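You operate a simulated robot arm through the tools that you are given. There is no shell and no other tool.

You run a simulated robot arm. Do the job below in one go: nothing can be reset, and whatever is moved stays where it is left.

JOB
End the rinse: warming and stirring off, teal plate up, tank drained.
Fine: both buttons off before the water goes, warm slider back to 20; shut the outlet valve once the tank is empty.

Only the result counts: the job must be done as asked and must still hold three seconds after the hand-in. Knocking over, shifting, dropping, spilling or breaking anything else fails it.

ROBOT AND FRAMES
A 6-joint arm with a two-finger parallel gripper, fixed in place. Base frame: the origin is at the foot of the arm, x ahead of it, y to its left, z up; the work surface is at about z = 0.42. Units: m, degrees, N and s.
Its first joint turns from -166.0 to 166.0 degrees. Payload 3.91 kg.
The tool frame sits at the grasp point between the pads (the TCP): z along the fingers, y along the line on which they close. The tips reach 0.03 m beyond it. Largest opening 0.11 m; finger width 0.02, thickness 0.01; the body of the gripper, 0.048 by 0.112 m, starts 0.055 m behind the TCP.
Orientation is told as [roll, pitch, yaw] about the base's x, y, z axes, in that order, counted from this pose: with the fingers straight down and closing along the base's y, the tool's x points along the base's -x, its y along +y and its z along -z.

CONTROLS
- The arm moves only by the tool nudge_tool. Its argument "motion" is a list that holds one entry, the list of rows, each a list of 6 numbers: the shift along the tool's x, y, z in m, then the turn, a rotation vector about the tool's x, y, z in degrees. In form: [[[x, y, z, wx, wy, wz], ...]]. A call has 1 to 20 rows; each row shifts and turns the commanded pose from where the row before left it, along the tool's axes as they then stand. "fingers" is the gripper command, from -1 (fully open) to 1 (shut), values between in proportion, set as the call begins (left out, the last holds). A row lasts 0.2 s, in which the tool goes at most 0.05 m and 8.6 degrees; a call with a longer step from one row to the next is refused whole, and so is a gripper value outside its range. Where a pose cannot be reached the arm comes as near as it can. A force on the tool above 70 N (or 10 N above the force at the start of the call, whichever is more), or a blocked arm, ends the call early, and 0.2 s more pass. The fingers move at their own pace (about 0.108 m/s each) and stop on an object; they squeeze with about 30 N. The grip force told is the motor's: it shows also when the fingers shut on nothing. Time passes only in rows, and 0.2 s behind the last, so rows that do not move let the fingers close. It gives the time, the measured TCP pose, the force on the tool (base axes), the opening and the grip force at its end, in the units of the frame above (readings bear some noise), with the torque about the TCP (base axes, N m) and any sound that the robot's microphone picked up.
- Cameras (640 x 400 px; columns grow to the right, rows downward): "scene" is fixed at [0.221, 0.4945, 1.4554]; the picture's right is [-0.14, -0.99, 0.00], its down [-0.82, 0.11, -0.56] and it looks along [0.55, -0.08, -0.83] (base axes); focal length 223 px, centre (320, 200). "wrist" rides on the gripper at [0.072, 0.017, -0.103] in the tool frame; the picture's right is [-0.23, 0.97, 0.00], its down [-0.76, -0.18, -0.62] and it looks along [-0.61, -0.14, 0.78] (tool axes); focal length 222 px, centre (320, 200). There is no depth. A picture from a camera that has moved, and an enlarged one, comes with that camera's place and axes in the base frame and with its lens. The place of the scene camera against the robot may be out by one fixed shift of up to 0.018 m in any direction.
- snapshot(camera): a new picture of that camera. It takes no simulated time.
- close_up(camera, box): a new picture of the part [left, top, right, bottom] of that camera's present view, enlarged. It takes no simulated time.
- hand_in(): hands the job in; it is judged then, once.

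Places have to be worked out from the pictures, the camera data and where the tool is seen. Open the gripper and draw the arm clear of the work before you hand the job in, unless the task says otherwise.

The tools are called after "Request:" as name(argument=value, ...) on one line, values as JSON. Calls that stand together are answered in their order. nudge_tool: Moves the arm, as the interface text tells. Its arguments: {"type":"object","properties":{"motion":{"type":"array"},"fingers":{"type":"number"}},"required":["motion"]} The other tools are called the same way: snapshot (camera) takes a picture; close_up (camera, box) takes an enlarged picture of a part of a camera's view; hand_in () hands the job in.

At the start:

```text
time: 0.0
ee_pos: [0.6295, 0.3064, 1.1601]
tcp_rot: [0.1, 0.0, 0.0]
contact_force: [0.1, 0.4, 0.8]
ft_torque: [0.02, -0.01, -0.01]
width: 0.1099
grasp_force: 0.1
```

scene: 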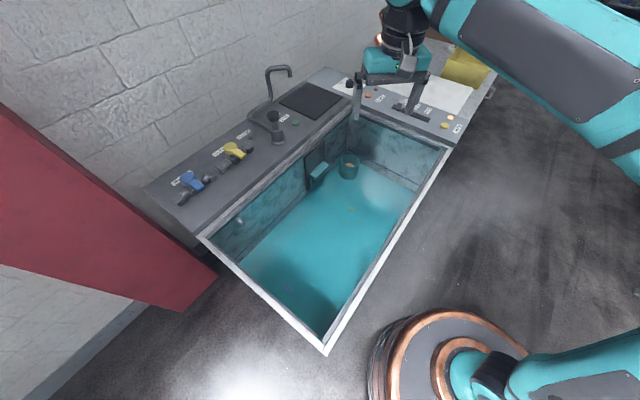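
wrist: 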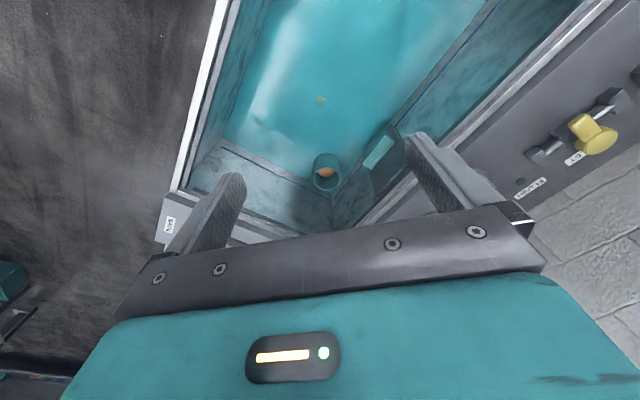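

I'll look closely at the scene first: the panels with buttons, slider, valves and lever.

Request:
close_up(camera="scene", box=[330, 60, 490, 160])

Request:
close_up(camera="scene", box=[150, 60, 350, 220])

Request:
close_up(camera="scene", box=[280, 100, 400, 220])

Request:
close_up(camera="wrist", box=[460, 60, 640, 220])

```text
4.00 times, centred on (410, 110) of scene
camera zoom: at [0.221, 0.4945, 1.4554], right [-0.14, -0.99, 0.0], down [-0.82, 0.11, -0.56], along [0.55, -0.08, -0.83], focal length 892 px, centre (-40, 560)
```

zoom: 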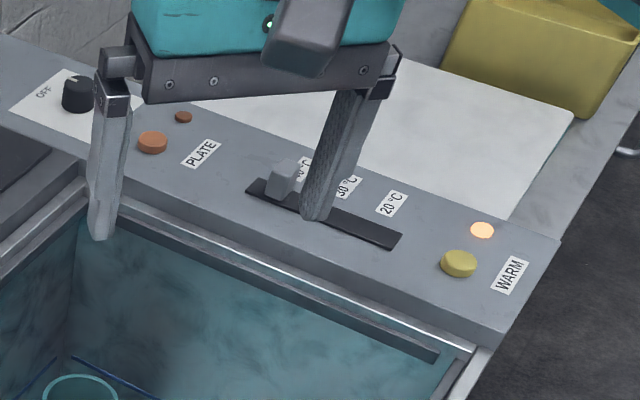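

```text
2.50 times, centred on (250, 140) of scene
camera zoom: at [0.221, 0.4945, 1.4554], right [-0.14, -0.99, 0.0], down [-0.82, 0.11, -0.56], along [0.55, -0.08, -0.83], focal length 558 px, centre (495, 350)
```

zoom: 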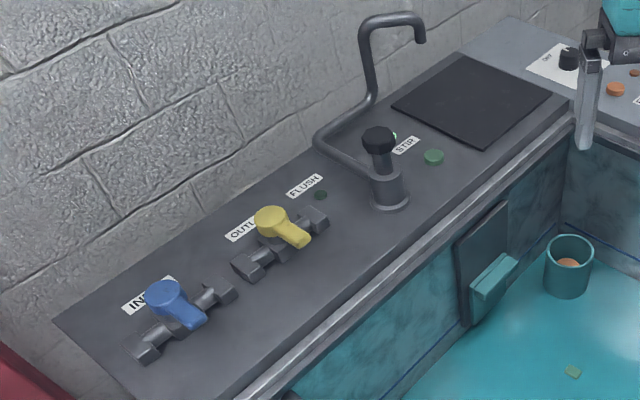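

```text
3.33 times, centred on (340, 160) of scene
camera zoom: at [0.221, 0.4945, 1.4554], right [-0.14, -0.99, 0.0], down [-0.82, 0.11, -0.56], along [0.55, -0.08, -0.83], focal length 743 px, centre (253, 333)
```

zoom: 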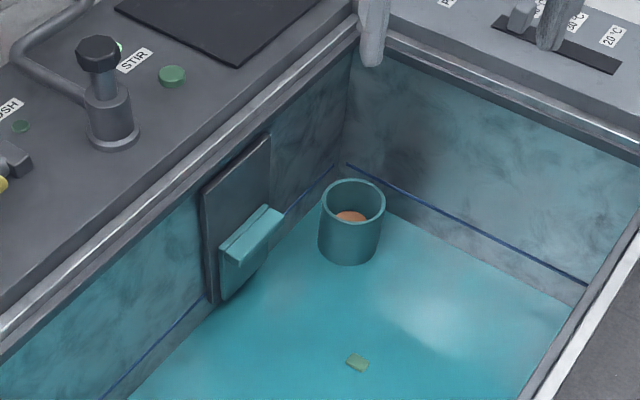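

```text
2.50 times, centred on (550, 140) of wrist
camera zoom: at [0.5579, 0.3222, 1.2635], right [0.23, 0.97, 0.0], down [0.76, -0.18, 0.62], along [0.61, -0.14, -0.78], focal length 555 px, centre (-255, 350)
```

zoom: 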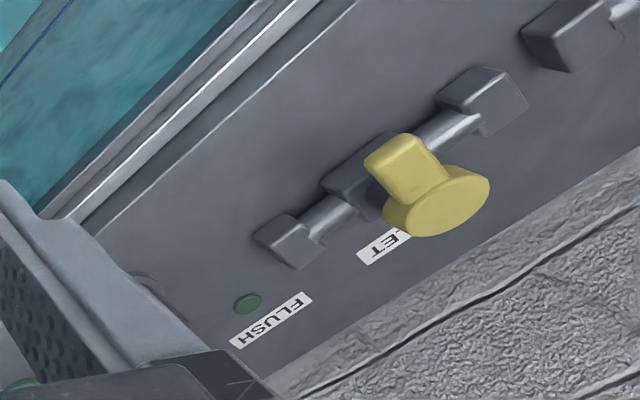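

The yellow valve triangulates to about (0.78, 0.69, 0.95), so the panels stand near z≈0.9. I zoom in on the tank interior from the wrist before moving.

Request:
close_up(camera="wrist", box=[280, 80, 460, 230])

Request:
close_up(camera="scene", box=[295, 130, 375, 200])

Request:
close_up(camera="scene", box=[330, 70, 390, 110])

Request:
close_up(camera="scene", box=[260, 90, 320, 150])

```text
2.67 times, centred on (370, 155) of wrist
camera zoom: at [0.5579, 0.3222, 1.2635], right [0.23, 0.97, 0.0], down [0.76, -0.18, 0.62], along [0.61, -0.14, -0.78], focal length 592 px, centre (187, 320)
```

zoom: 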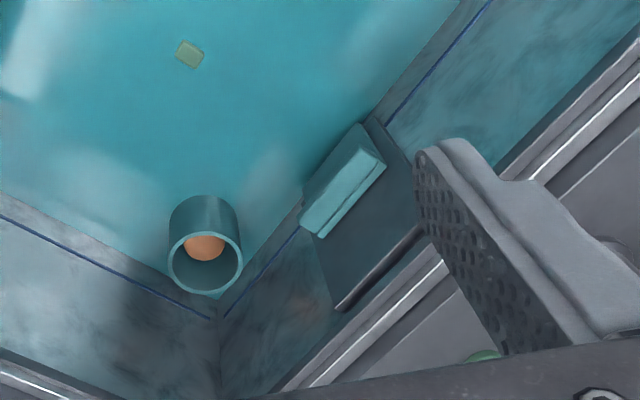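

```text
5.71 times, centred on (335, 165) of scene
camera zoom: at [0.221, 0.4945, 1.4554], right [-0.14, -0.99, 0.0], down [-0.82, 0.11, -0.56], along [0.55, -0.08, -0.83], focal length 1274 px, centre (234, 400)
```

zoom: 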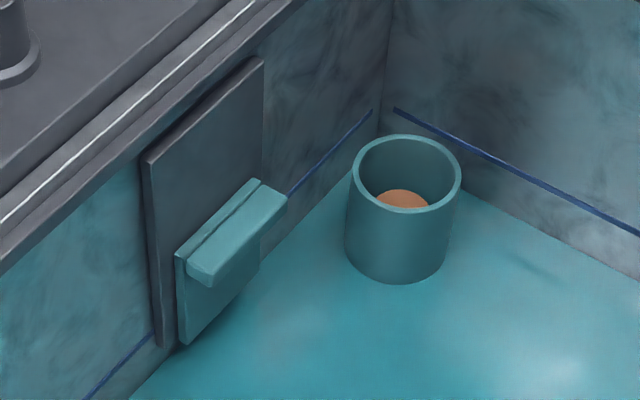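

```text
10.00 times, centred on (360, 90) of scene
camera zoom: at [0.221, 0.4945, 1.4554], right [-0.14, -0.99, 0.0], down [-0.82, 0.11, -0.56], along [0.55, -0.08, -0.83], focal length 2230 px, centre (-80, 1300)
```

zoom: 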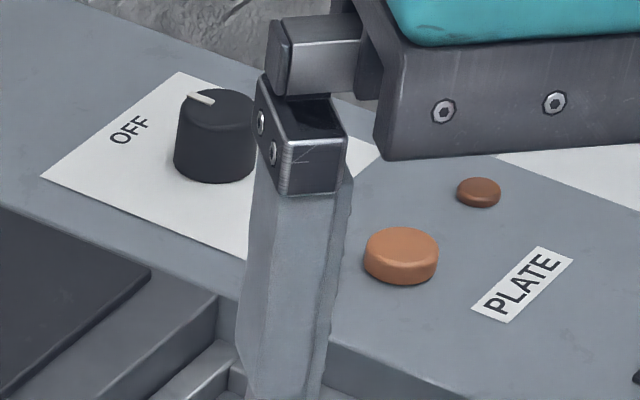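

```text
6.67 times, centred on (290, 120) of scene
camera zoom: at [0.221, 0.4945, 1.4554], right [-0.14, -0.99, 0.0], down [-0.82, 0.11, -0.56], along [0.55, -0.08, -0.83], focal length 1487 px, centre (520, 733)
```

zoom: 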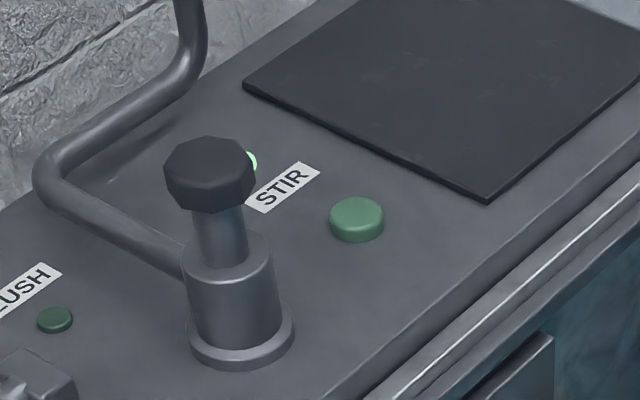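

The layout is clearer now: STIR (green) and WARM (yellow) lamps are lit, FLUSH is the hex plunger, the OFF knob and PLATE belong to something else, and the teal sluice plate with a lip sits on the tank's left wall. I move over toward the WARM end at the same height to view the far panel.

Request:
nudge_tool(motion=[[[-0.0113, -0.0445, 0, 0, 0, 0], [-0.0113, -0.0445, 0, 0, 0, 0], [-0.0113, -0.0445, 0, 0, 0, 0], [-0.0113, -0.0445, 0, 0, 0, 0], [-0.0113, -0.0445, 0, 0, 0, 0], [-0.0113, -0.0445, 0, 0, 0, 0], [-0.0113, -0.0445, 0, 0, 0, 0], [-0.0113, -0.0445, 0, 0, 0, 0]]], fingers=-1)

Request:
snapshot(camera="wrist")

Request:
snapshot(camera="scene")

```text
time: 1.8
ee_pos: [0.7214, -0.048, 1.1625]
tcp_rot: [0.0, 0.0, 0.2]
contact_force: [0.0, 0.9, 0.3]
ft_torque: [-0.02, -0.03, 0.02]
width: 0.11
grasp_force: 0.1
```

```text
taken
camera wrist: at [0.6483, -0.0308, 1.266], right [0.23, 0.97, 0.0], down [0.76, -0.18, 0.62], along [0.61, -0.14, -0.78], focal length 222 px, centre (320, 200)
```

wrist: 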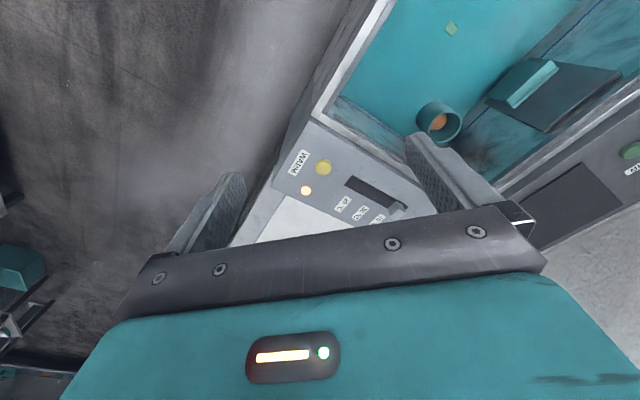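

```text
taken
```

scene: 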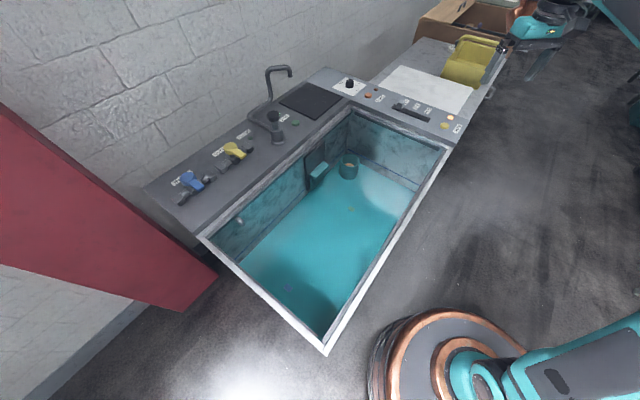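

WARM triangulates to about (0.852, -0.072, 0.911). I zoom into the panel in this view.

Request:
close_up(camera="wrist", box=[270, 110, 450, 240])

Request:
close_up(camera="scene", box=[330, 65, 470, 155])

Request:
close_up(camera="wrist", box=[400, 20, 640, 180])

```text
3.08 times, centred on (360, 175) of wrist
camera zoom: at [0.6483, -0.0308, 1.266], right [0.23, 0.97, 0.0], down [0.76, -0.18, 0.62], along [0.61, -0.14, -0.78], focal length 684 px, centre (197, 277)
```

zoom: 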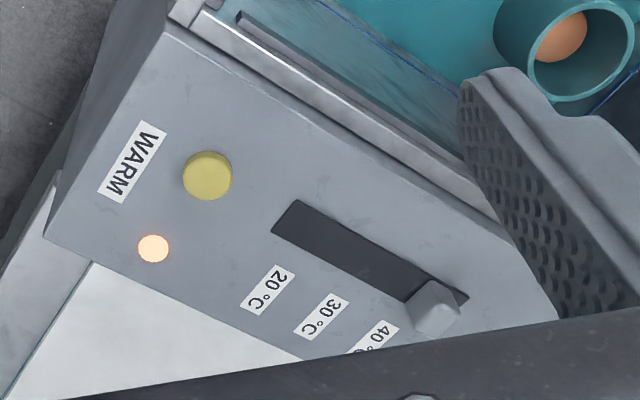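

```text
4.44 times, centred on (400, 110) of scene
camera zoom: at [0.221, 0.4945, 1.4554], right [-0.14, -0.99, 0.0], down [-0.82, 0.11, -0.56], along [0.55, -0.08, -0.83], focal length 991 px, centre (-36, 600)
```

zoom: 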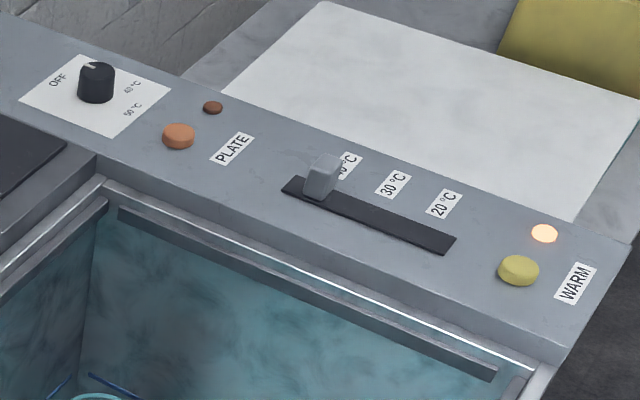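

```text
2.50 times, centred on (520, 100) of wrist
camera zoom: at [0.6483, -0.0308, 1.266], right [0.23, 0.97, 0.0], down [0.76, -0.18, 0.62], along [0.61, -0.14, -0.78], focal length 555 px, centre (-180, 450)
```

zoom: 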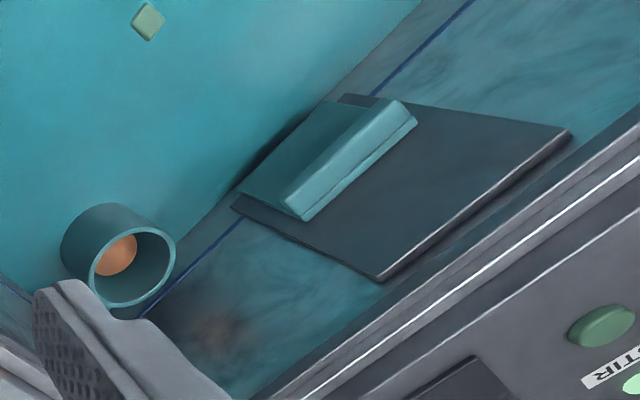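

The slot runs from about (0.907, -0.003) [20 end] to (1.006, 0.105), with the knob now at 40 near (0.985, 0.082). First WARM: I close the fingers and go to just above the button.

Request:
nudge_tool(motion=[[[-0.0261, -0.0047, 0.0375, 0, 0, 0], [-0.0261, -0.0047, 0.0375, 0, 0, 0], [-0.0261, -0.0047, 0.0375, 0, 0, 0], [-0.0261, -0.0047, 0.0375, 0, 0, 0], [-0.0261, -0.0047, 0.0375, 0, 0, 0], [0, 0, 0, 0, 0, 0]]], fingers=1)

Request:
snapshot(camera="wrist")

Request:
close_up(camera="scene", box=[390, 80, 490, 150])

```text
time: 3.2
ee_pos: [0.8476, -0.0737, 0.9734]
tcp_rot: [-0.1, 0.0, 0.0]
contact_force: [1.3, -0.7, -0.7]
ft_torque: [0.01, 0.01, 0.01]
width: 0.0
grasp_force: 29.7
```

```text
taken
camera wrist: at [0.7753, -0.0574, 1.0769], right [0.23, 0.97, 0.0], down [0.76, -0.18, 0.62], along [0.61, -0.14, -0.78], focal length 222 px, centre (320, 200)
```

wrist: 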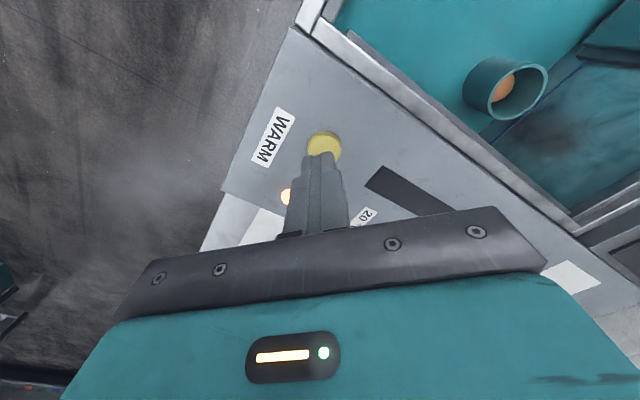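

```text
5.71 times, centred on (440, 115) of scene
camera zoom: at [0.221, 0.4945, 1.4554], right [-0.14, -0.99, 0.0], down [-0.82, 0.11, -0.56], along [0.55, -0.08, -0.83], focal length 1274 px, centre (-366, 686)
```

zoom: 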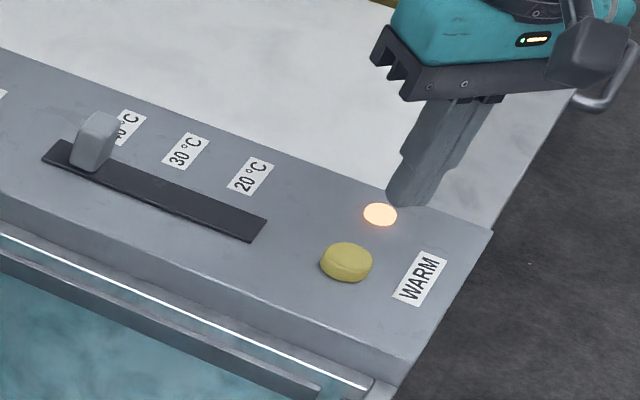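

The closed tip is about 5 mm short of the button in x. I correct and press down gently.

Request:
nudge_tool(motion=[[[-0.005, 0.001, 0.008, 0, 0, 0], [0, 0, 0.01, 0, 0, 0], [0, 0, 0.008, 0, 0, 0], [0, 0, 0.005, 0, 0, 0], [0, 0, 0.003, 0, 0, 0]]])

Request:
close_up(camera="scene", box=[390, 80, 490, 150])

Request:
close_up(camera="wrist", box=[220, 80, 400, 220])

```text
time: 4.4
ee_pos: [0.8576, -0.0731, 0.9381]
tcp_rot: [0.0, 0.0, 0.0]
contact_force: [0.7, 0.3, -0.5]
ft_torque: [0.01, -0.05, 0.02]
width: 0.0001
grasp_force: 30.4
```

```text
5.71 times, centred on (440, 115) of scene
camera zoom: at [0.221, 0.4945, 1.4554], right [-0.14, -0.99, 0.0], down [-0.82, 0.11, -0.56], along [0.55, -0.08, -0.83], focal length 1274 px, centre (-366, 686)
```

zoom: 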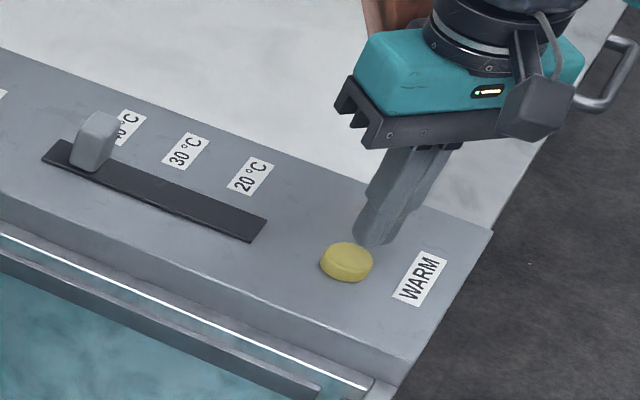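

```text
2.86 times, centred on (310, 150) of wrist
camera zoom: at [0.7842, -0.0566, 1.0418], right [0.23, 0.97, 0.0], down [0.76, -0.18, 0.62], along [0.61, -0.14, -0.78], focal length 635 px, centre (349, 343)
```

zoom: 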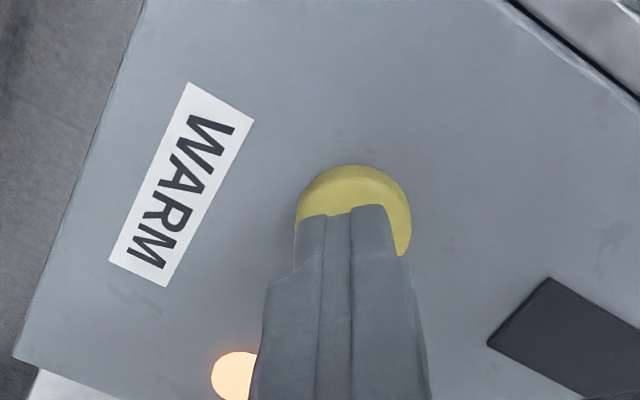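

The tip is at z≈0.908 with no contact yet, and slightly beyond the button's centre. I shift 4 mm back and continue down in small steps.

Request:
nudge_tool(motion=[[[0.004, 0.001, 0, 0, 0, 0], [0, 0, 0.003, 0, 0, 0], [0, 0, 0.002, 0, 0, 0], [0, 0, 0.002, 0, 0, 0]]])

Request:
close_up(camera="scene", box=[390, 80, 490, 150])

Request:
close_up(camera="wrist", box=[220, 80, 400, 220])

```text
time: 5.4
ee_pos: [0.8535, -0.0723, 0.9323]
tcp_rot: [0.0, 0.0, 0.1]
contact_force: [-0.2, -0.4, 0.4]
ft_torque: [0.03, -0.02, 0.01]
width: 0.0
grasp_force: 30.5
```

```text
5.71 times, centred on (440, 115) of scene
camera zoom: at [0.221, 0.4945, 1.4554], right [-0.14, -0.99, 0.0], down [-0.82, 0.11, -0.56], along [0.55, -0.08, -0.83], focal length 1274 px, centre (-366, 686)
```

zoom: 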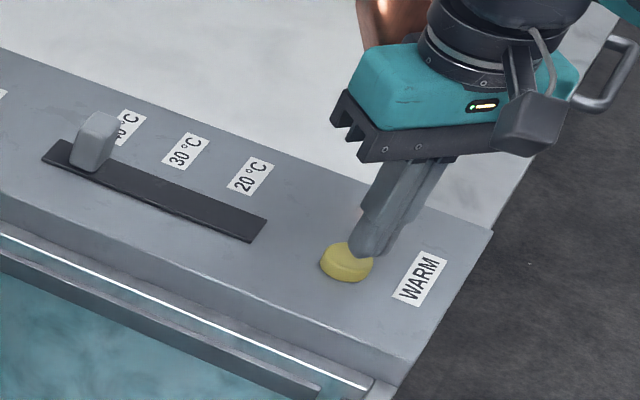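

```text
2.86 times, centred on (310, 150) of wrist
camera zoom: at [0.7805, -0.0552, 1.0353], right [0.23, 0.97, 0.0], down [0.76, -0.18, 0.62], along [0.61, -0.14, -0.78], focal length 635 px, centre (349, 343)
```

zoom: 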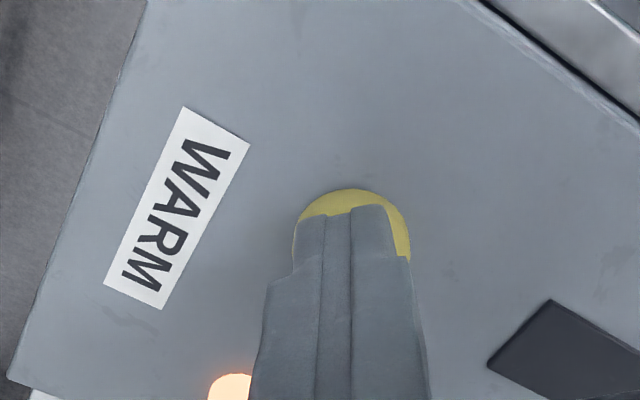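

Still no contact at tip z≈0.902, but it is well aligned now; continuing down in 2 mm steps.

Request:
nudge_tool(motion=[[[0, 0, 0.002, 0, 0, 0], [0, 0, 0.002, 0, 0, 0], [0, 0, 0.002, 0, 0, 0], [0, 0, 0.002, 0, 0, 0]]])

Request:
close_up(camera="scene", box=[390, 80, 490, 150])

Request:
close_up(camera="wrist", box=[220, 80, 400, 220])

```text
time: 6.4
ee_pos: [0.8539, -0.072, 0.9225]
tcp_rot: [0.0, 0.0, 0.0]
contact_force: [0.1, -0.3, -0.3]
ft_torque: [-0.01, -0.02, -0.01]
width: 0.0
grasp_force: 29.7
```

```text
5.71 times, centred on (440, 115) of scene
camera zoom: at [0.221, 0.4945, 1.4554], right [-0.14, -0.99, 0.0], down [-0.82, 0.11, -0.56], along [0.55, -0.08, -0.83], focal length 1274 px, centre (-366, 686)
```

zoom: 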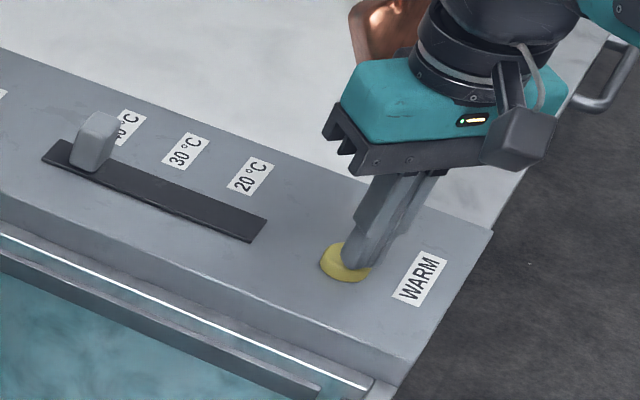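

```text
2.86 times, centred on (310, 150) of wrist
camera zoom: at [0.781, -0.0547, 1.0264], right [0.23, 0.97, 0.0], down [0.76, -0.18, 0.62], along [0.61, -0.14, -0.78], focal length 635 px, centre (349, 343)
```

zoom: 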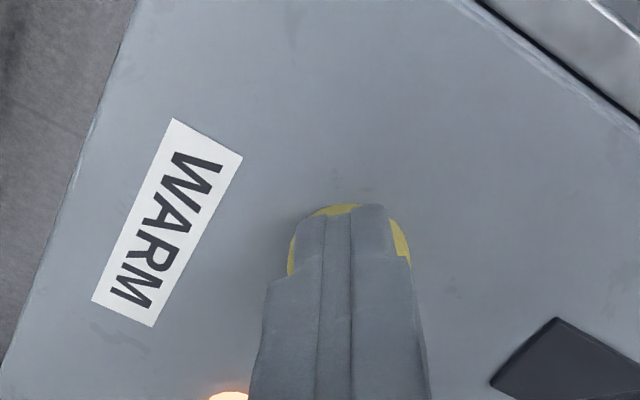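

Tip at z≈0.893 and nearly there (no force yet). Continuing down slowly.

Request:
nudge_tool(motion=[[[0, 0, 0.002, 0, 0, 0], [0, 0, 0.002, 0, 0, 0], [0, 0, 0.002, 0, 0, 0]]])

Request:
close_up(camera="wrist", box=[220, 80, 400, 220])

```text
time: 7.2
ee_pos: [0.8526, -0.0717, 0.9179]
tcp_rot: [0.0, 0.0, 0.0]
contact_force: [1.3, 0.7, 3.5]
ft_torque: [-0.03, -0.09, 0.03]
width: 0.0002
grasp_force: 29.9
heard: click
```

```text
2.86 times, centred on (310, 150) of wrist
camera zoom: at [0.7795, -0.0552, 1.0206], right [0.23, 0.97, 0.0], down [0.76, -0.18, 0.62], along [0.61, -0.14, -0.78], focal length 635 px, centre (349, 343)
```

zoom: 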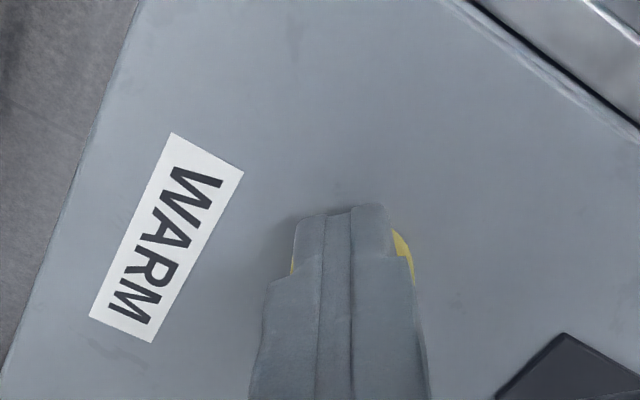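

Click heard with a light force: the button tripped. I lift off and check the lamp.

Request:
nudge_tool(motion=[[[0, 0, -0.01, 0, 0, 0], [0, 0, -0.03, 0, 0, 0], [0.02, 0, -0.04, 0, 0, 0], [0.02, 0, -0.04, 0, 0, 0]]], fingers=-1)

Request:
snapshot(camera="wrist")

Request:
close_up(camera="scene", box=[370, 80, 480, 150])

```text
time: 8.2
ee_pos: [0.8115, -0.0747, 1.0382]
tcp_rot: [0.0, 0.1, 0.0]
contact_force: [0.2, -0.4, -0.8]
ft_torque: [-0.04, 0.05, 0.01]
width: 0.1101
grasp_force: 0.1
```

```text
taken
camera wrist: at [0.7393, -0.0577, 1.1417], right [0.23, 0.97, 0.0], down [0.76, -0.18, 0.62], along [0.61, -0.14, -0.78], focal length 222 px, centre (320, 200)
```

wrist: 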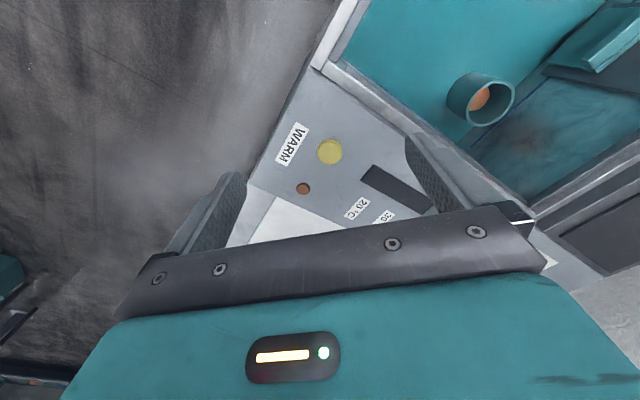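

```text
5.71 times, centred on (425, 115) of scene
camera zoom: at [0.221, 0.4945, 1.4554], right [-0.14, -0.99, 0.0], down [-0.82, 0.11, -0.56], along [0.55, -0.08, -0.83], focal length 1274 px, centre (-280, 686)
```

zoom: 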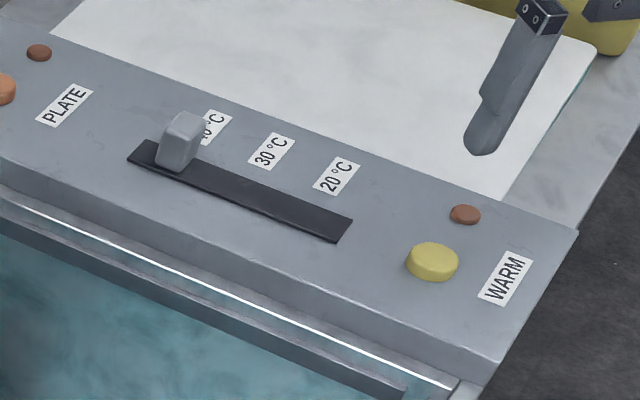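

WARM lamp is off. From the contact, the button top is z≈0.889, so the panel is z≈0.88, which puts the slider knob near (1.004, 0.089). I yaw the gripper so the fingers close along the slot and move above it to look.

Request:
nudge_tool(motion=[[[0, 0, 0, 0, 0, 7.333], [0, 0, 0, 0, 0, 7.333], [0, 0, 0, 0, 0, 7.333], [0, 0, 0, 0, 0, 7.333], [0, 0, 0, 0, 0, 7.333], [0, 0, 0, 0, 0, 7.333], [-0.0055, 0.04, 0, 0, 0, 0], [-0.0055, 0.04, 0, 0, 0, 0], [-0.0055, 0.04, 0, 0, 0, 0], [-0.0055, 0.04, 0, 0, 0, 0], [-0.0055, 0.04, 0, 0, 0, 0]]])

Request:
snapshot(camera="wrist")

Request:
close_up(camera="scene", box=[340, 60, 460, 140])

```text
time: 10.6
ee_pos: [0.9699, 0.0518, 1.0348]
tcp_rot: [0.1, 0.0, -44.0]
contact_force: [0.1, -0.8, 1.0]
ft_torque: [0.01, -0.03, 0.0]
width: 0.1102
grasp_force: 0.0
```

```text
taken
camera wrist: at [0.9295, 0.1137, 1.139], right [0.84, 0.54, 0.0], down [0.42, -0.66, 0.62], along [0.34, -0.52, -0.78], focal length 222 px, centre (320, 200)
```

wrist: 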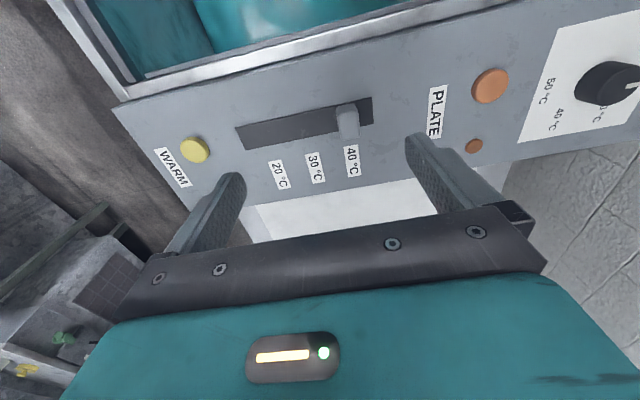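

```text
5.00 times, centred on (400, 100) of scene
camera zoom: at [0.221, 0.4945, 1.4554], right [-0.14, -0.99, 0.0], down [-0.82, 0.11, -0.56], along [0.55, -0.08, -0.83], focal length 1115 px, centre (-80, 700)
```

zoom: 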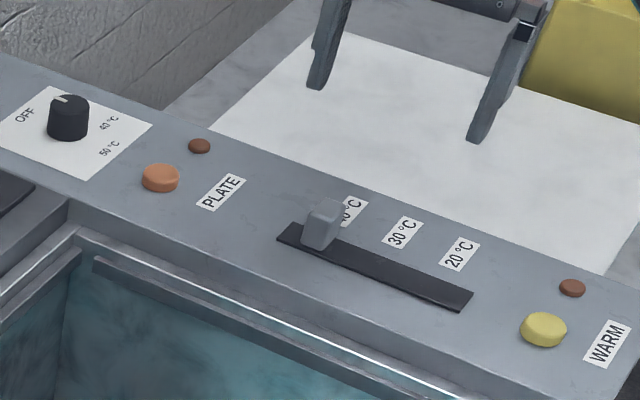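

Good view of the slider. I zoom in to place the knob accurately.

Request:
close_up(camera="wrist", box=[220, 70, 420, 200])

```text
3.08 times, centred on (320, 135) of wrist
camera zoom: at [0.9295, 0.1137, 1.139], right [0.84, 0.54, 0.0], down [0.42, -0.66, 0.62], along [0.34, -0.52, -0.78], focal length 684 px, centre (320, 400)
```

zoom: 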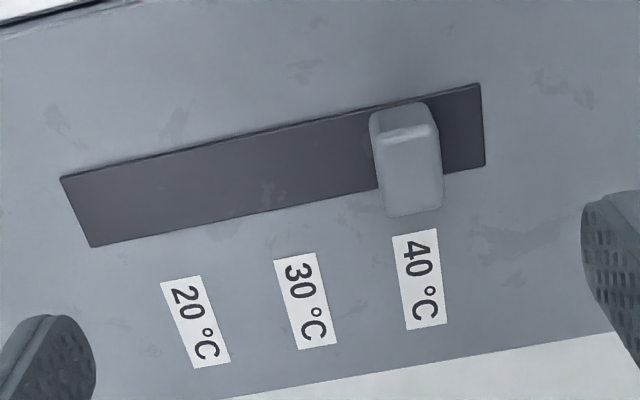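

Knob centre works out to about (1.002, 0.060), top z≈0.908; the 20 mark lies 0.100 m back along the slot. I move above the knob and go down partway.

Request:
nudge_tool(motion=[[[-0.0089, 0.0142, 0.03, 0, 0, 0], [-0.0088, 0.0141, 0.03, 0, 0, 0], [0, 0, 0.015, 0, 0, 0]]], fingers=-0.4)

Request:
close_up(camera="wrist", box=[220, 70, 420, 200])

Request:
close_up(camera="scene", box=[340, 60, 460, 140])

```text
time: 11.4
ee_pos: [1.0052, 0.0602, 0.964]
tcp_rot: [-0.1, 0.0, -44.0]
contact_force: [-0.1, 0.0, -0.8]
ft_torque: [0.04, 0.04, 0.0]
width: 0.077
grasp_force: 0.0
```

```text
3.08 times, centred on (320, 135) of wrist
camera zoom: at [0.964, 0.1233, 1.067], right [0.84, 0.54, 0.0], down [0.42, -0.66, 0.62], along [0.34, -0.52, -0.78], focal length 684 px, centre (320, 400)
```

zoom: 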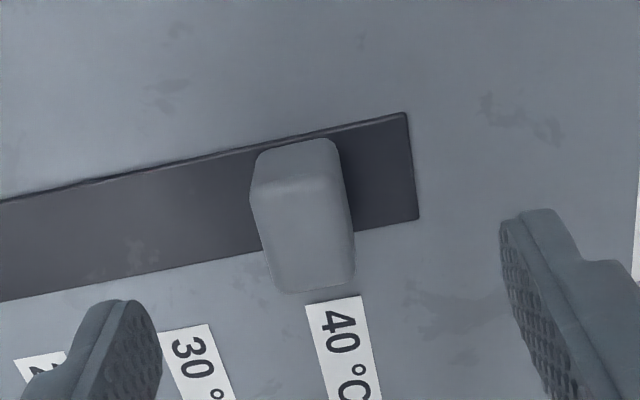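

```text
5.00 times, centred on (400, 100) of scene
camera zoom: at [0.221, 0.4945, 1.4554], right [-0.14, -0.99, 0.0], down [-0.82, 0.11, -0.56], along [0.55, -0.08, -0.83], focal length 1115 px, centre (-80, 700)
```

zoom: 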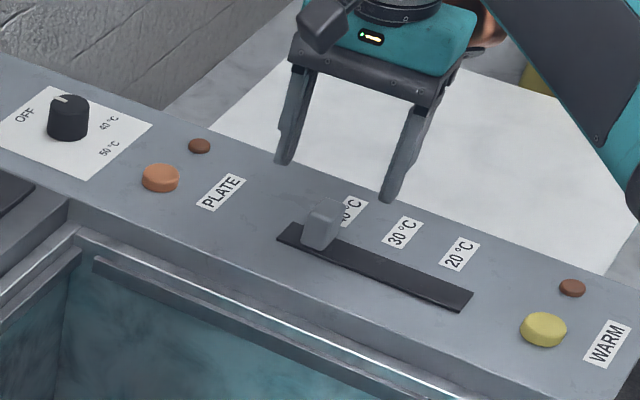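

Well aligned (3 mm correction). I lower so the tips straddle the knob just above the panel.

Request:
nudge_tool(motion=[[[0.0033, -0.002, 0.015, 0, 0, 0], [0, 0, 0.015, 0, 0, 0], [0, 0, 0.012, 0, 0, 0], [0, 0, 0.003, 0, 0, 0]]])

Request:
close_up(camera="wrist", box=[220, 90, 420, 220])

Request:
close_up(camera="scene", box=[340, 60, 460, 140])

```text
time: 12.4
ee_pos: [0.9991, 0.0596, 0.9182]
tcp_rot: [0.0, 0.0, -44.0]
contact_force: [0.7, 0.2, -0.5]
ft_torque: [0.02, -0.02, 0.01]
width: 0.0768
grasp_force: 0.0
```

```text
3.08 times, centred on (320, 155) of wrist
camera zoom: at [0.9591, 0.1228, 1.021], right [0.84, 0.54, 0.0], down [0.42, -0.66, 0.62], along [0.34, -0.52, -0.78], focal length 684 px, centre (320, 338)
```

zoom: 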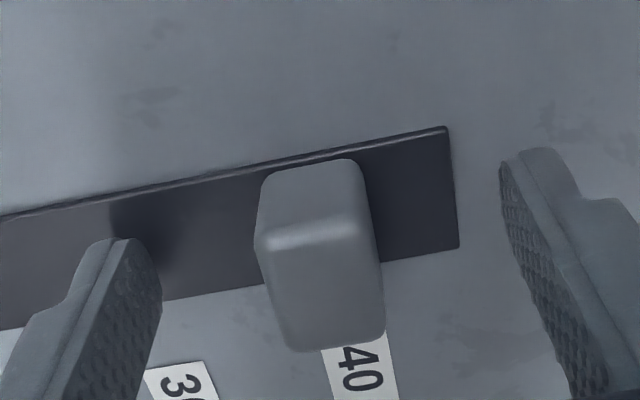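

```text
5.00 times, centred on (400, 100) of scene
camera zoom: at [0.221, 0.4945, 1.4554], right [-0.14, -0.99, 0.0], down [-0.82, 0.11, -0.56], along [0.55, -0.08, -0.83], focal length 1115 px, centre (-80, 700)
```

zoom: 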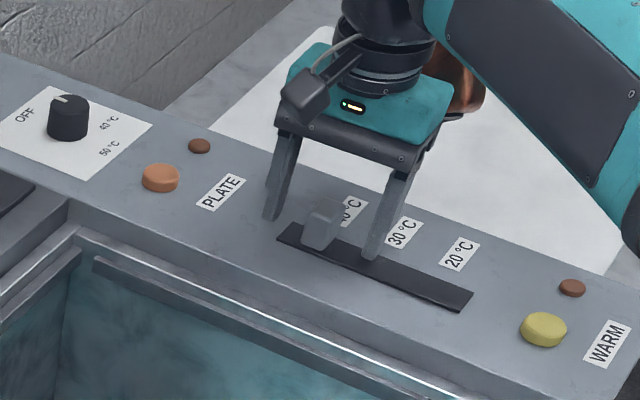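

The fingers straddle the knob. I close on it, then drag along the slot toward 20.

Request:
nudge_tool(motion=[[[0, 0, 0, 0, 0, 0], [0, 0, 0, 0, 0, 0], [0, 0, 0, 0, 0, 0]]], fingers=0.8)

Request:
close_up(camera="wrist", box=[220, 90, 420, 220])

```text
time: 13.2
ee_pos: [0.9999, 0.0605, 0.9169]
tcp_rot: [0.0, 0.0, -43.9]
contact_force: [-1.1, 1.4, -1.6]
ft_torque: [0.01, -0.02, -0.86]
width: 0.0215
grasp_force: 44.9
```

```text
3.08 times, centred on (320, 155) of wrist
camera zoom: at [0.9592, 0.1228, 1.0209], right [0.84, 0.54, 0.0], down [0.42, -0.66, 0.62], along [0.34, -0.52, -0.78], focal length 684 px, centre (320, 338)
```

zoom: 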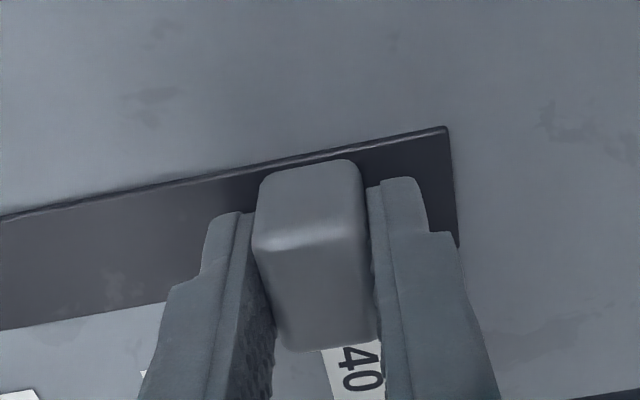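

Gripped (22 mm). I drag 0.0975 m toward the 20 mark.

Request:
nudge_tool(motion=[[[0.0002, -0.00975, 0, 0, 0, 0], [0.0002, -0.00975, 0, 0, 0, 0], [0.0002, -0.00975, 0, 0, 0, 0], [0.0002, -0.00975, 0, 0, 0, 0], [0.0002, -0.00975, 0, 0, 0, 0], [0.0002, -0.00975, 0, 0, 0, 0], [0.0002, -0.00975, 0, 0, 0, 0], [0.0002, -0.00975, 0, 0, 0, 0], [0.0002, -0.00975, 0, 0, 0, 0], [0.0002, -0.00975, 0, 0, 0, 0]]])

Request:
snapshot(camera="wrist")

Request:
close_up(camera="scene", box=[340, 60, 460, 140])

```text
time: 15.4
ee_pos: [0.9306, -0.01, 0.9179]
tcp_rot: [0.2, -0.1, -44.1]
contact_force: [2.1, -2.7, 11.1]
ft_torque: [0.38, 0.54, -0.82]
width: 0.0214
grasp_force: 45.0
```

```text
taken
camera wrist: at [0.8891, 0.0529, 1.0208], right [0.84, 0.54, 0.0], down [0.42, -0.66, 0.62], along [0.34, -0.52, -0.78], focal length 222 px, centre (320, 200)
```

wrist: 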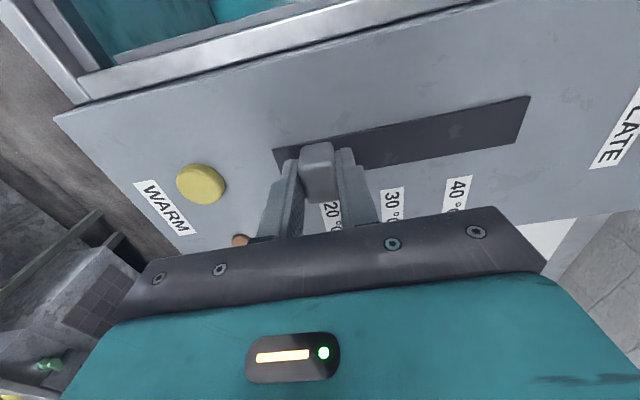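

```text
5.00 times, centred on (400, 100) of scene
camera zoom: at [0.221, 0.4945, 1.4554], right [-0.14, -0.99, 0.0], down [-0.82, 0.11, -0.56], along [0.55, -0.08, -0.83], focal length 1115 px, centre (-80, 700)
```

zoom: 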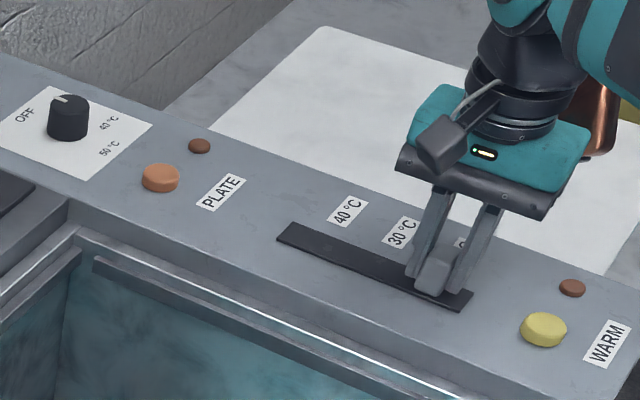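

TCP is at u≈0.654, right on the 20 mark estimate. I open slightly and lift to check.

Request:
nudge_tool(motion=[[[0, 0, 0, 0, 0, 0], [0, 0, 0, 0, 0, 0], [0, 0, -0.03, 0, 0, 0], [0, 0, -0.04, 0, 0, 0], [0, 0, -0.04, 0, 0, 0]]], fingers=0.2)

Request:
close_up(camera="wrist", box=[220, 70, 420, 200])

Request:
close_up(camera="scene", box=[340, 60, 460, 140])

```text
time: 16.6
ee_pos: [0.9311, -0.0054, 1.0295]
tcp_rot: [-0.2, 0.1, -44.0]
contact_force: [0.3, -0.6, 1.0]
ft_torque: [-0.03, 0.02, 0.0]
width: 0.0441
grasp_force: 0.0
```

```text
3.08 times, centred on (320, 135) of wrist
camera zoom: at [0.8901, 0.0578, 1.1327], right [0.84, 0.54, 0.0], down [0.43, -0.66, 0.62], along [0.34, -0.52, -0.78], focal length 684 px, centre (320, 400)
```

zoom: 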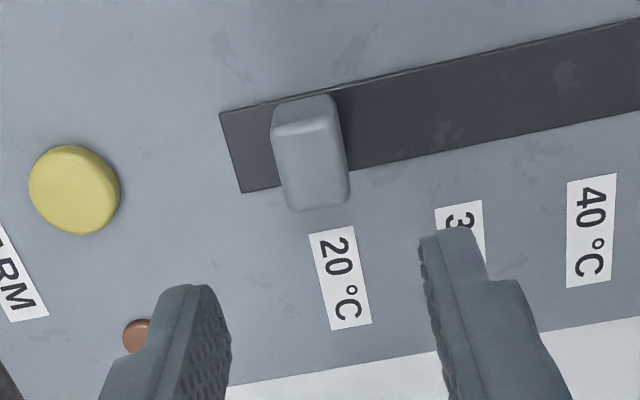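

```text
5.00 times, centred on (400, 100) of scene
camera zoom: at [0.221, 0.4945, 1.4554], right [-0.14, -0.99, 0.0], down [-0.82, 0.11, -0.56], along [0.55, -0.08, -0.83], focal length 1115 px, centre (-80, 700)
```

zoom: 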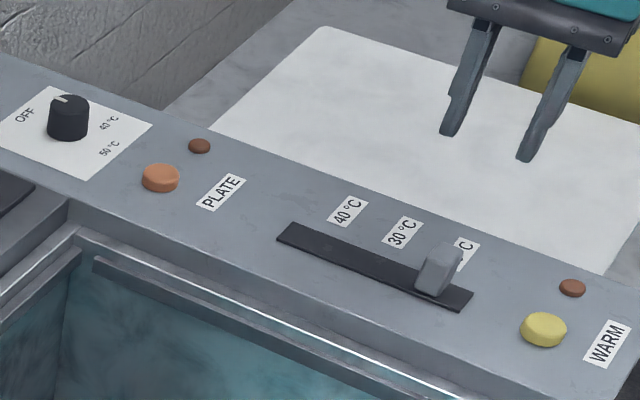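

The knob sits on 20 (within ~1 mm). Next STIR, estimated near (0.955, 0.495, 0.889); I raise, turn the gripper back to yaw 0, and move over there to look.

Request:
nudge_tool(motion=[[[0, 0, 0, 0, 0, -7.333], [0, 0, 0, 0, 0, -7.333], [0, 0, 0, 0, 0, -7.333], [0, 0, 0, 0, 0, -7.333], [0, 0, 0, 0, 0, -7.333], [0, 0, 0, 0, 0, -7.333], [0.005, 0.0445, -0.011, 0, 0, 0], [0.005, 0.0445, -0.011, 0, 0, 0], [0.005, 0.0445, -0.011, 0, 0, 0], [0.005, 0.0445, -0.011, 0, 0, 0], [0.005, 0.0445, -0.011, 0, 0, 0], [0.005, 0.0445, -0.011, 0, 0, 0], [0.005, 0.0445, -0.011, 0, 0, 0], [0.005, 0.0445, -0.011, 0, 0, 0], [0.005, 0.0445, -0.011, 0, 0, 0], [0.005, 0.0445, -0.011, 0, 0, 0]]], fingers=1)

Request:
snapshot(camera="wrist")

Request:
snapshot(camera="scene")

```text
time: 20.0
ee_pos: [0.865, 0.4157, 1.1209]
tcp_rot: [0.1, -0.1, -0.1]
contact_force: [0.1, -0.9, -0.1]
ft_torque: [0.02, 0.02, -0.02]
width: 0.0
grasp_force: 29.9
out of reach, approached as far as the arm can: row 15, 16
```

```text
taken
camera wrist: at [0.7921, 0.4326, 1.2239], right [0.23, 0.97, 0.0], down [0.76, -0.18, 0.62], along [0.61, -0.14, -0.78], focal length 222 px, centre (320, 200)
```

wrist: 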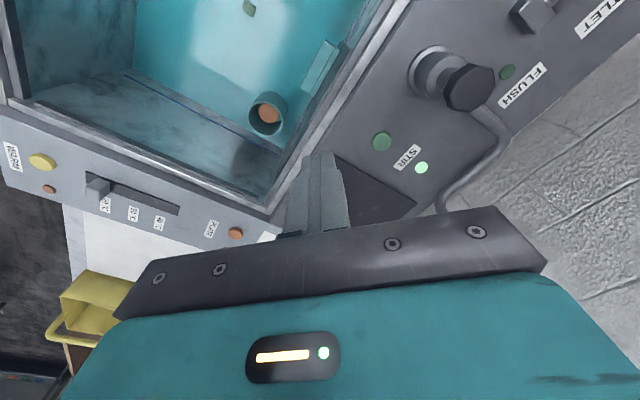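

```text
taken
```

scene: 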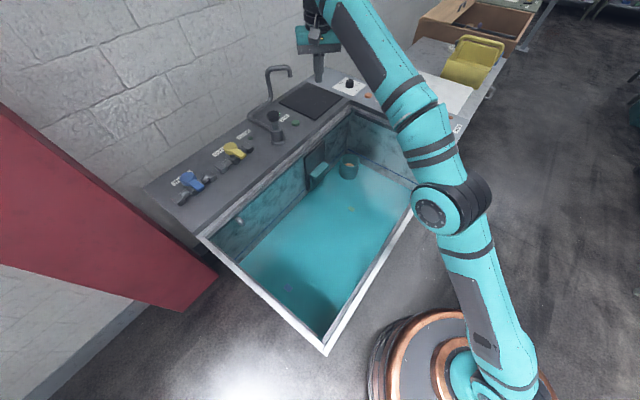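

Tool-down reach ends around radius 0.96–1.0 here, and STIR lies at about (0.959, 0.496), radius 1.08. So I back off, yaw -44° and tilt the fingers outward 25° about the tool's x, keeping the body clear of the plunger at (0.877, 0.566).

Request:
nudge_tool(motion=[[[0.04, -0.02, 0, 0, 0, 0], [0.04, -0.02, 0, 0, 0, 0], [0, 0, 0, 0, 0, 7.333], [0, 0, 0, 0, 0, 7.333], [0, 0, 0, 0, 0, 7.333], [0, 0, 0, 0, 0, 7.333], [0, 0, 0, 0, 0, 7.333], [0, 0, 0, 0, 0, 7.333], [0, 0, 0, -8.333, 0, 0], [0, 0, 0, -8.333, 0, 0], [0, 0, 0, -8.333, 0, 0]]])

Request:
snapshot(camera="wrist")

Request:
snapshot(camera="scene")

```text
time: 22.4
ee_pos: [0.7848, 0.3768, 1.115]
tcp_rot: [25.0, -0.1, -44.0]
contact_force: [0.3, -0.8, -0.9]
ft_torque: [0.01, 0.02, 0.03]
width: 0.0
grasp_force: 30.3
```

```text
taken
camera wrist: at [0.7136, 0.4065, 1.2156], right [0.78, 0.48, 0.41], down [0.25, -0.83, 0.49], along [0.58, -0.28, -0.77], focal length 222 px, centre (320, 200)
```

wrist: 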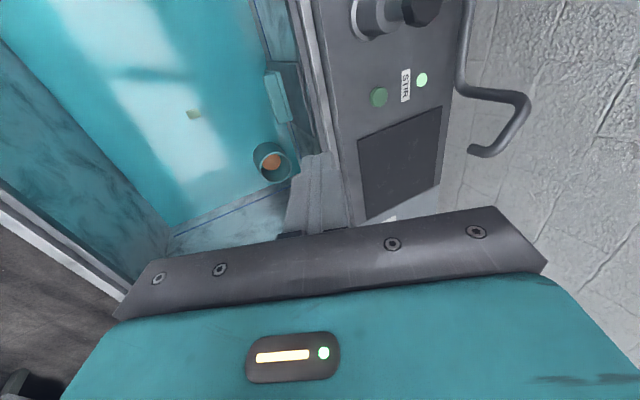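

```text
taken
```

scene: 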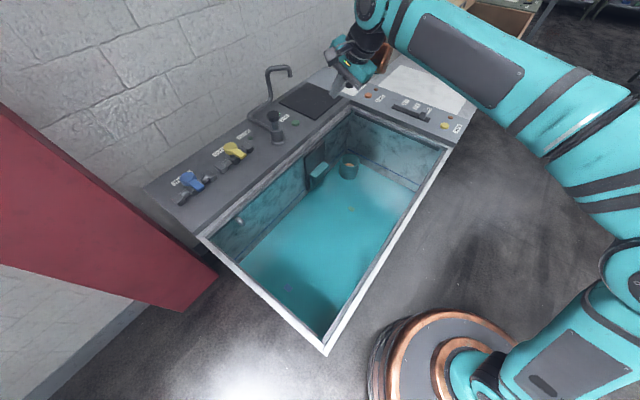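

Tilt is right, and STIR from this view is (0.960, 0.494, 0.889). I move to hover ~3 cm above the button.

Request:
nudge_tool(motion=[[[-0.0074, 0.0176, 0.0386, 0, 0, 0], [-0.0074, 0.0176, 0.0386, 0, 0, 0], [-0.0074, 0.0176, 0.0386, 0, 0, 0], [-0.0074, 0.0176, 0.0386, 0, 0, 0], [-0.0074, 0.0176, 0.0386, 0, 0, 0], [-0.0073, 0.0174, 0.0383, 0, 0, 0]]])

Request:
snapshot(camera="wrist")

Request:
close_up(camera="scene", box=[230, 70, 350, 150])

```text
time: 23.8
ee_pos: [0.9532, 0.4839, 0.9514]
tcp_rot: [25.1, -0.1, -44.1]
contact_force: [-0.5, -0.1, 1.9]
ft_torque: [0.01, -0.02, -0.01]
width: 0.0001
grasp_force: 30.5
```

```text
taken
camera wrist: at [0.8803, 0.5131, 1.0527], right [0.78, 0.48, 0.41], down [0.25, -0.83, 0.49], along [0.58, -0.28, -0.77], focal length 222 px, centre (320, 200)
```

wrist: 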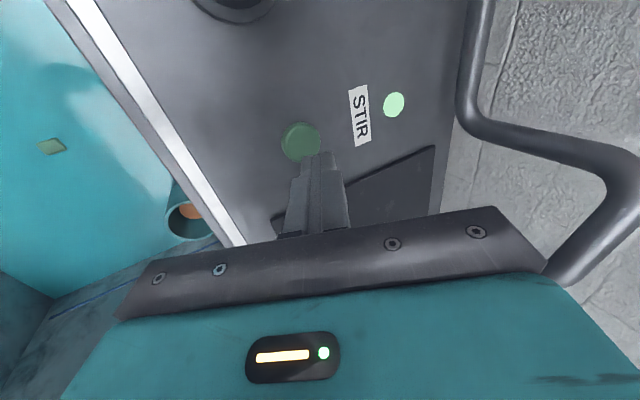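

```text
5.00 times, centred on (290, 110) of scene
camera zoom: at [0.221, 0.4945, 1.4554], right [-0.14, -0.99, 0.0], down [-0.82, 0.11, -0.56], along [0.55, -0.08, -0.83], focal length 1115 px, centre (470, 650)
```

zoom: 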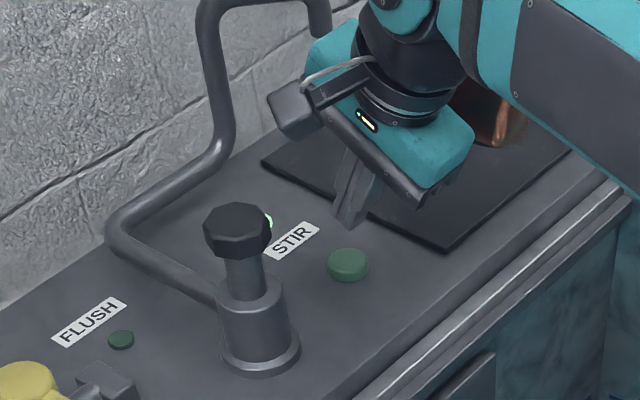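

The button checks at (0.958, 0.495). I descend vertically (base -z in tool axes) and press softly.

Request:
nudge_tool(motion=[[[0.0028, -0.0025, 0.0121, 0, 0, 0], [0, -0.0051, 0.0109, 0, 0, 0], [0, -0.0013, 0.0027, 0, 0, 0], [0, -0.0013, 0.0027, 0, 0, 0], [0, -0.0008, 0.0018, 0, 0, 0]]])

Request:
close_up(camera="wrist", box=[240, 70, 420, 200])

Request:
close_up(camera="scene", box=[230, 70, 350, 150])

```text
time: 25.0
ee_pos: [0.951, 0.4887, 0.9178]
tcp_rot: [25.0, 0.1, -43.9]
contact_force: [0.2, -0.6, 2.7]
ft_torque: [-0.02, -0.03, -0.03]
width: 0.0001
grasp_force: 29.9
heard: click
```

```text
3.08 times, centred on (330, 135) of wrist
camera zoom: at [0.8783, 0.5188, 1.019], right [0.78, 0.48, 0.41], down [0.25, -0.83, 0.49], along [0.58, -0.28, -0.77], focal length 684 px, centre (289, 400)
```

zoom: 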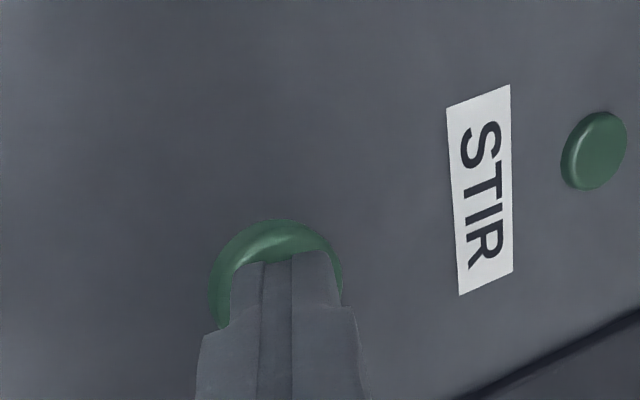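

```text
5.00 times, centred on (290, 110) of scene
camera zoom: at [0.221, 0.4945, 1.4554], right [-0.14, -0.99, 0.0], down [-0.82, 0.11, -0.56], along [0.55, -0.08, -0.83], focal length 1115 px, centre (470, 650)
```

zoom: 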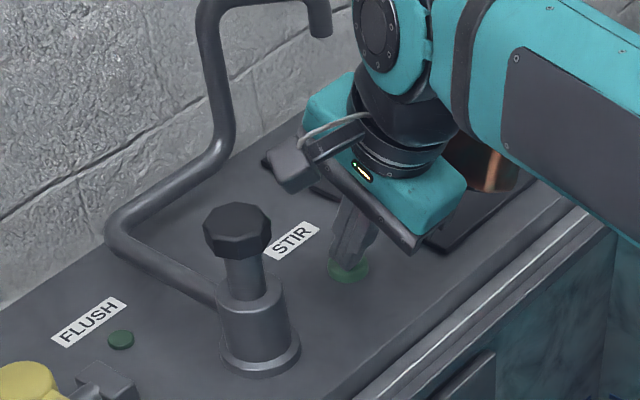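

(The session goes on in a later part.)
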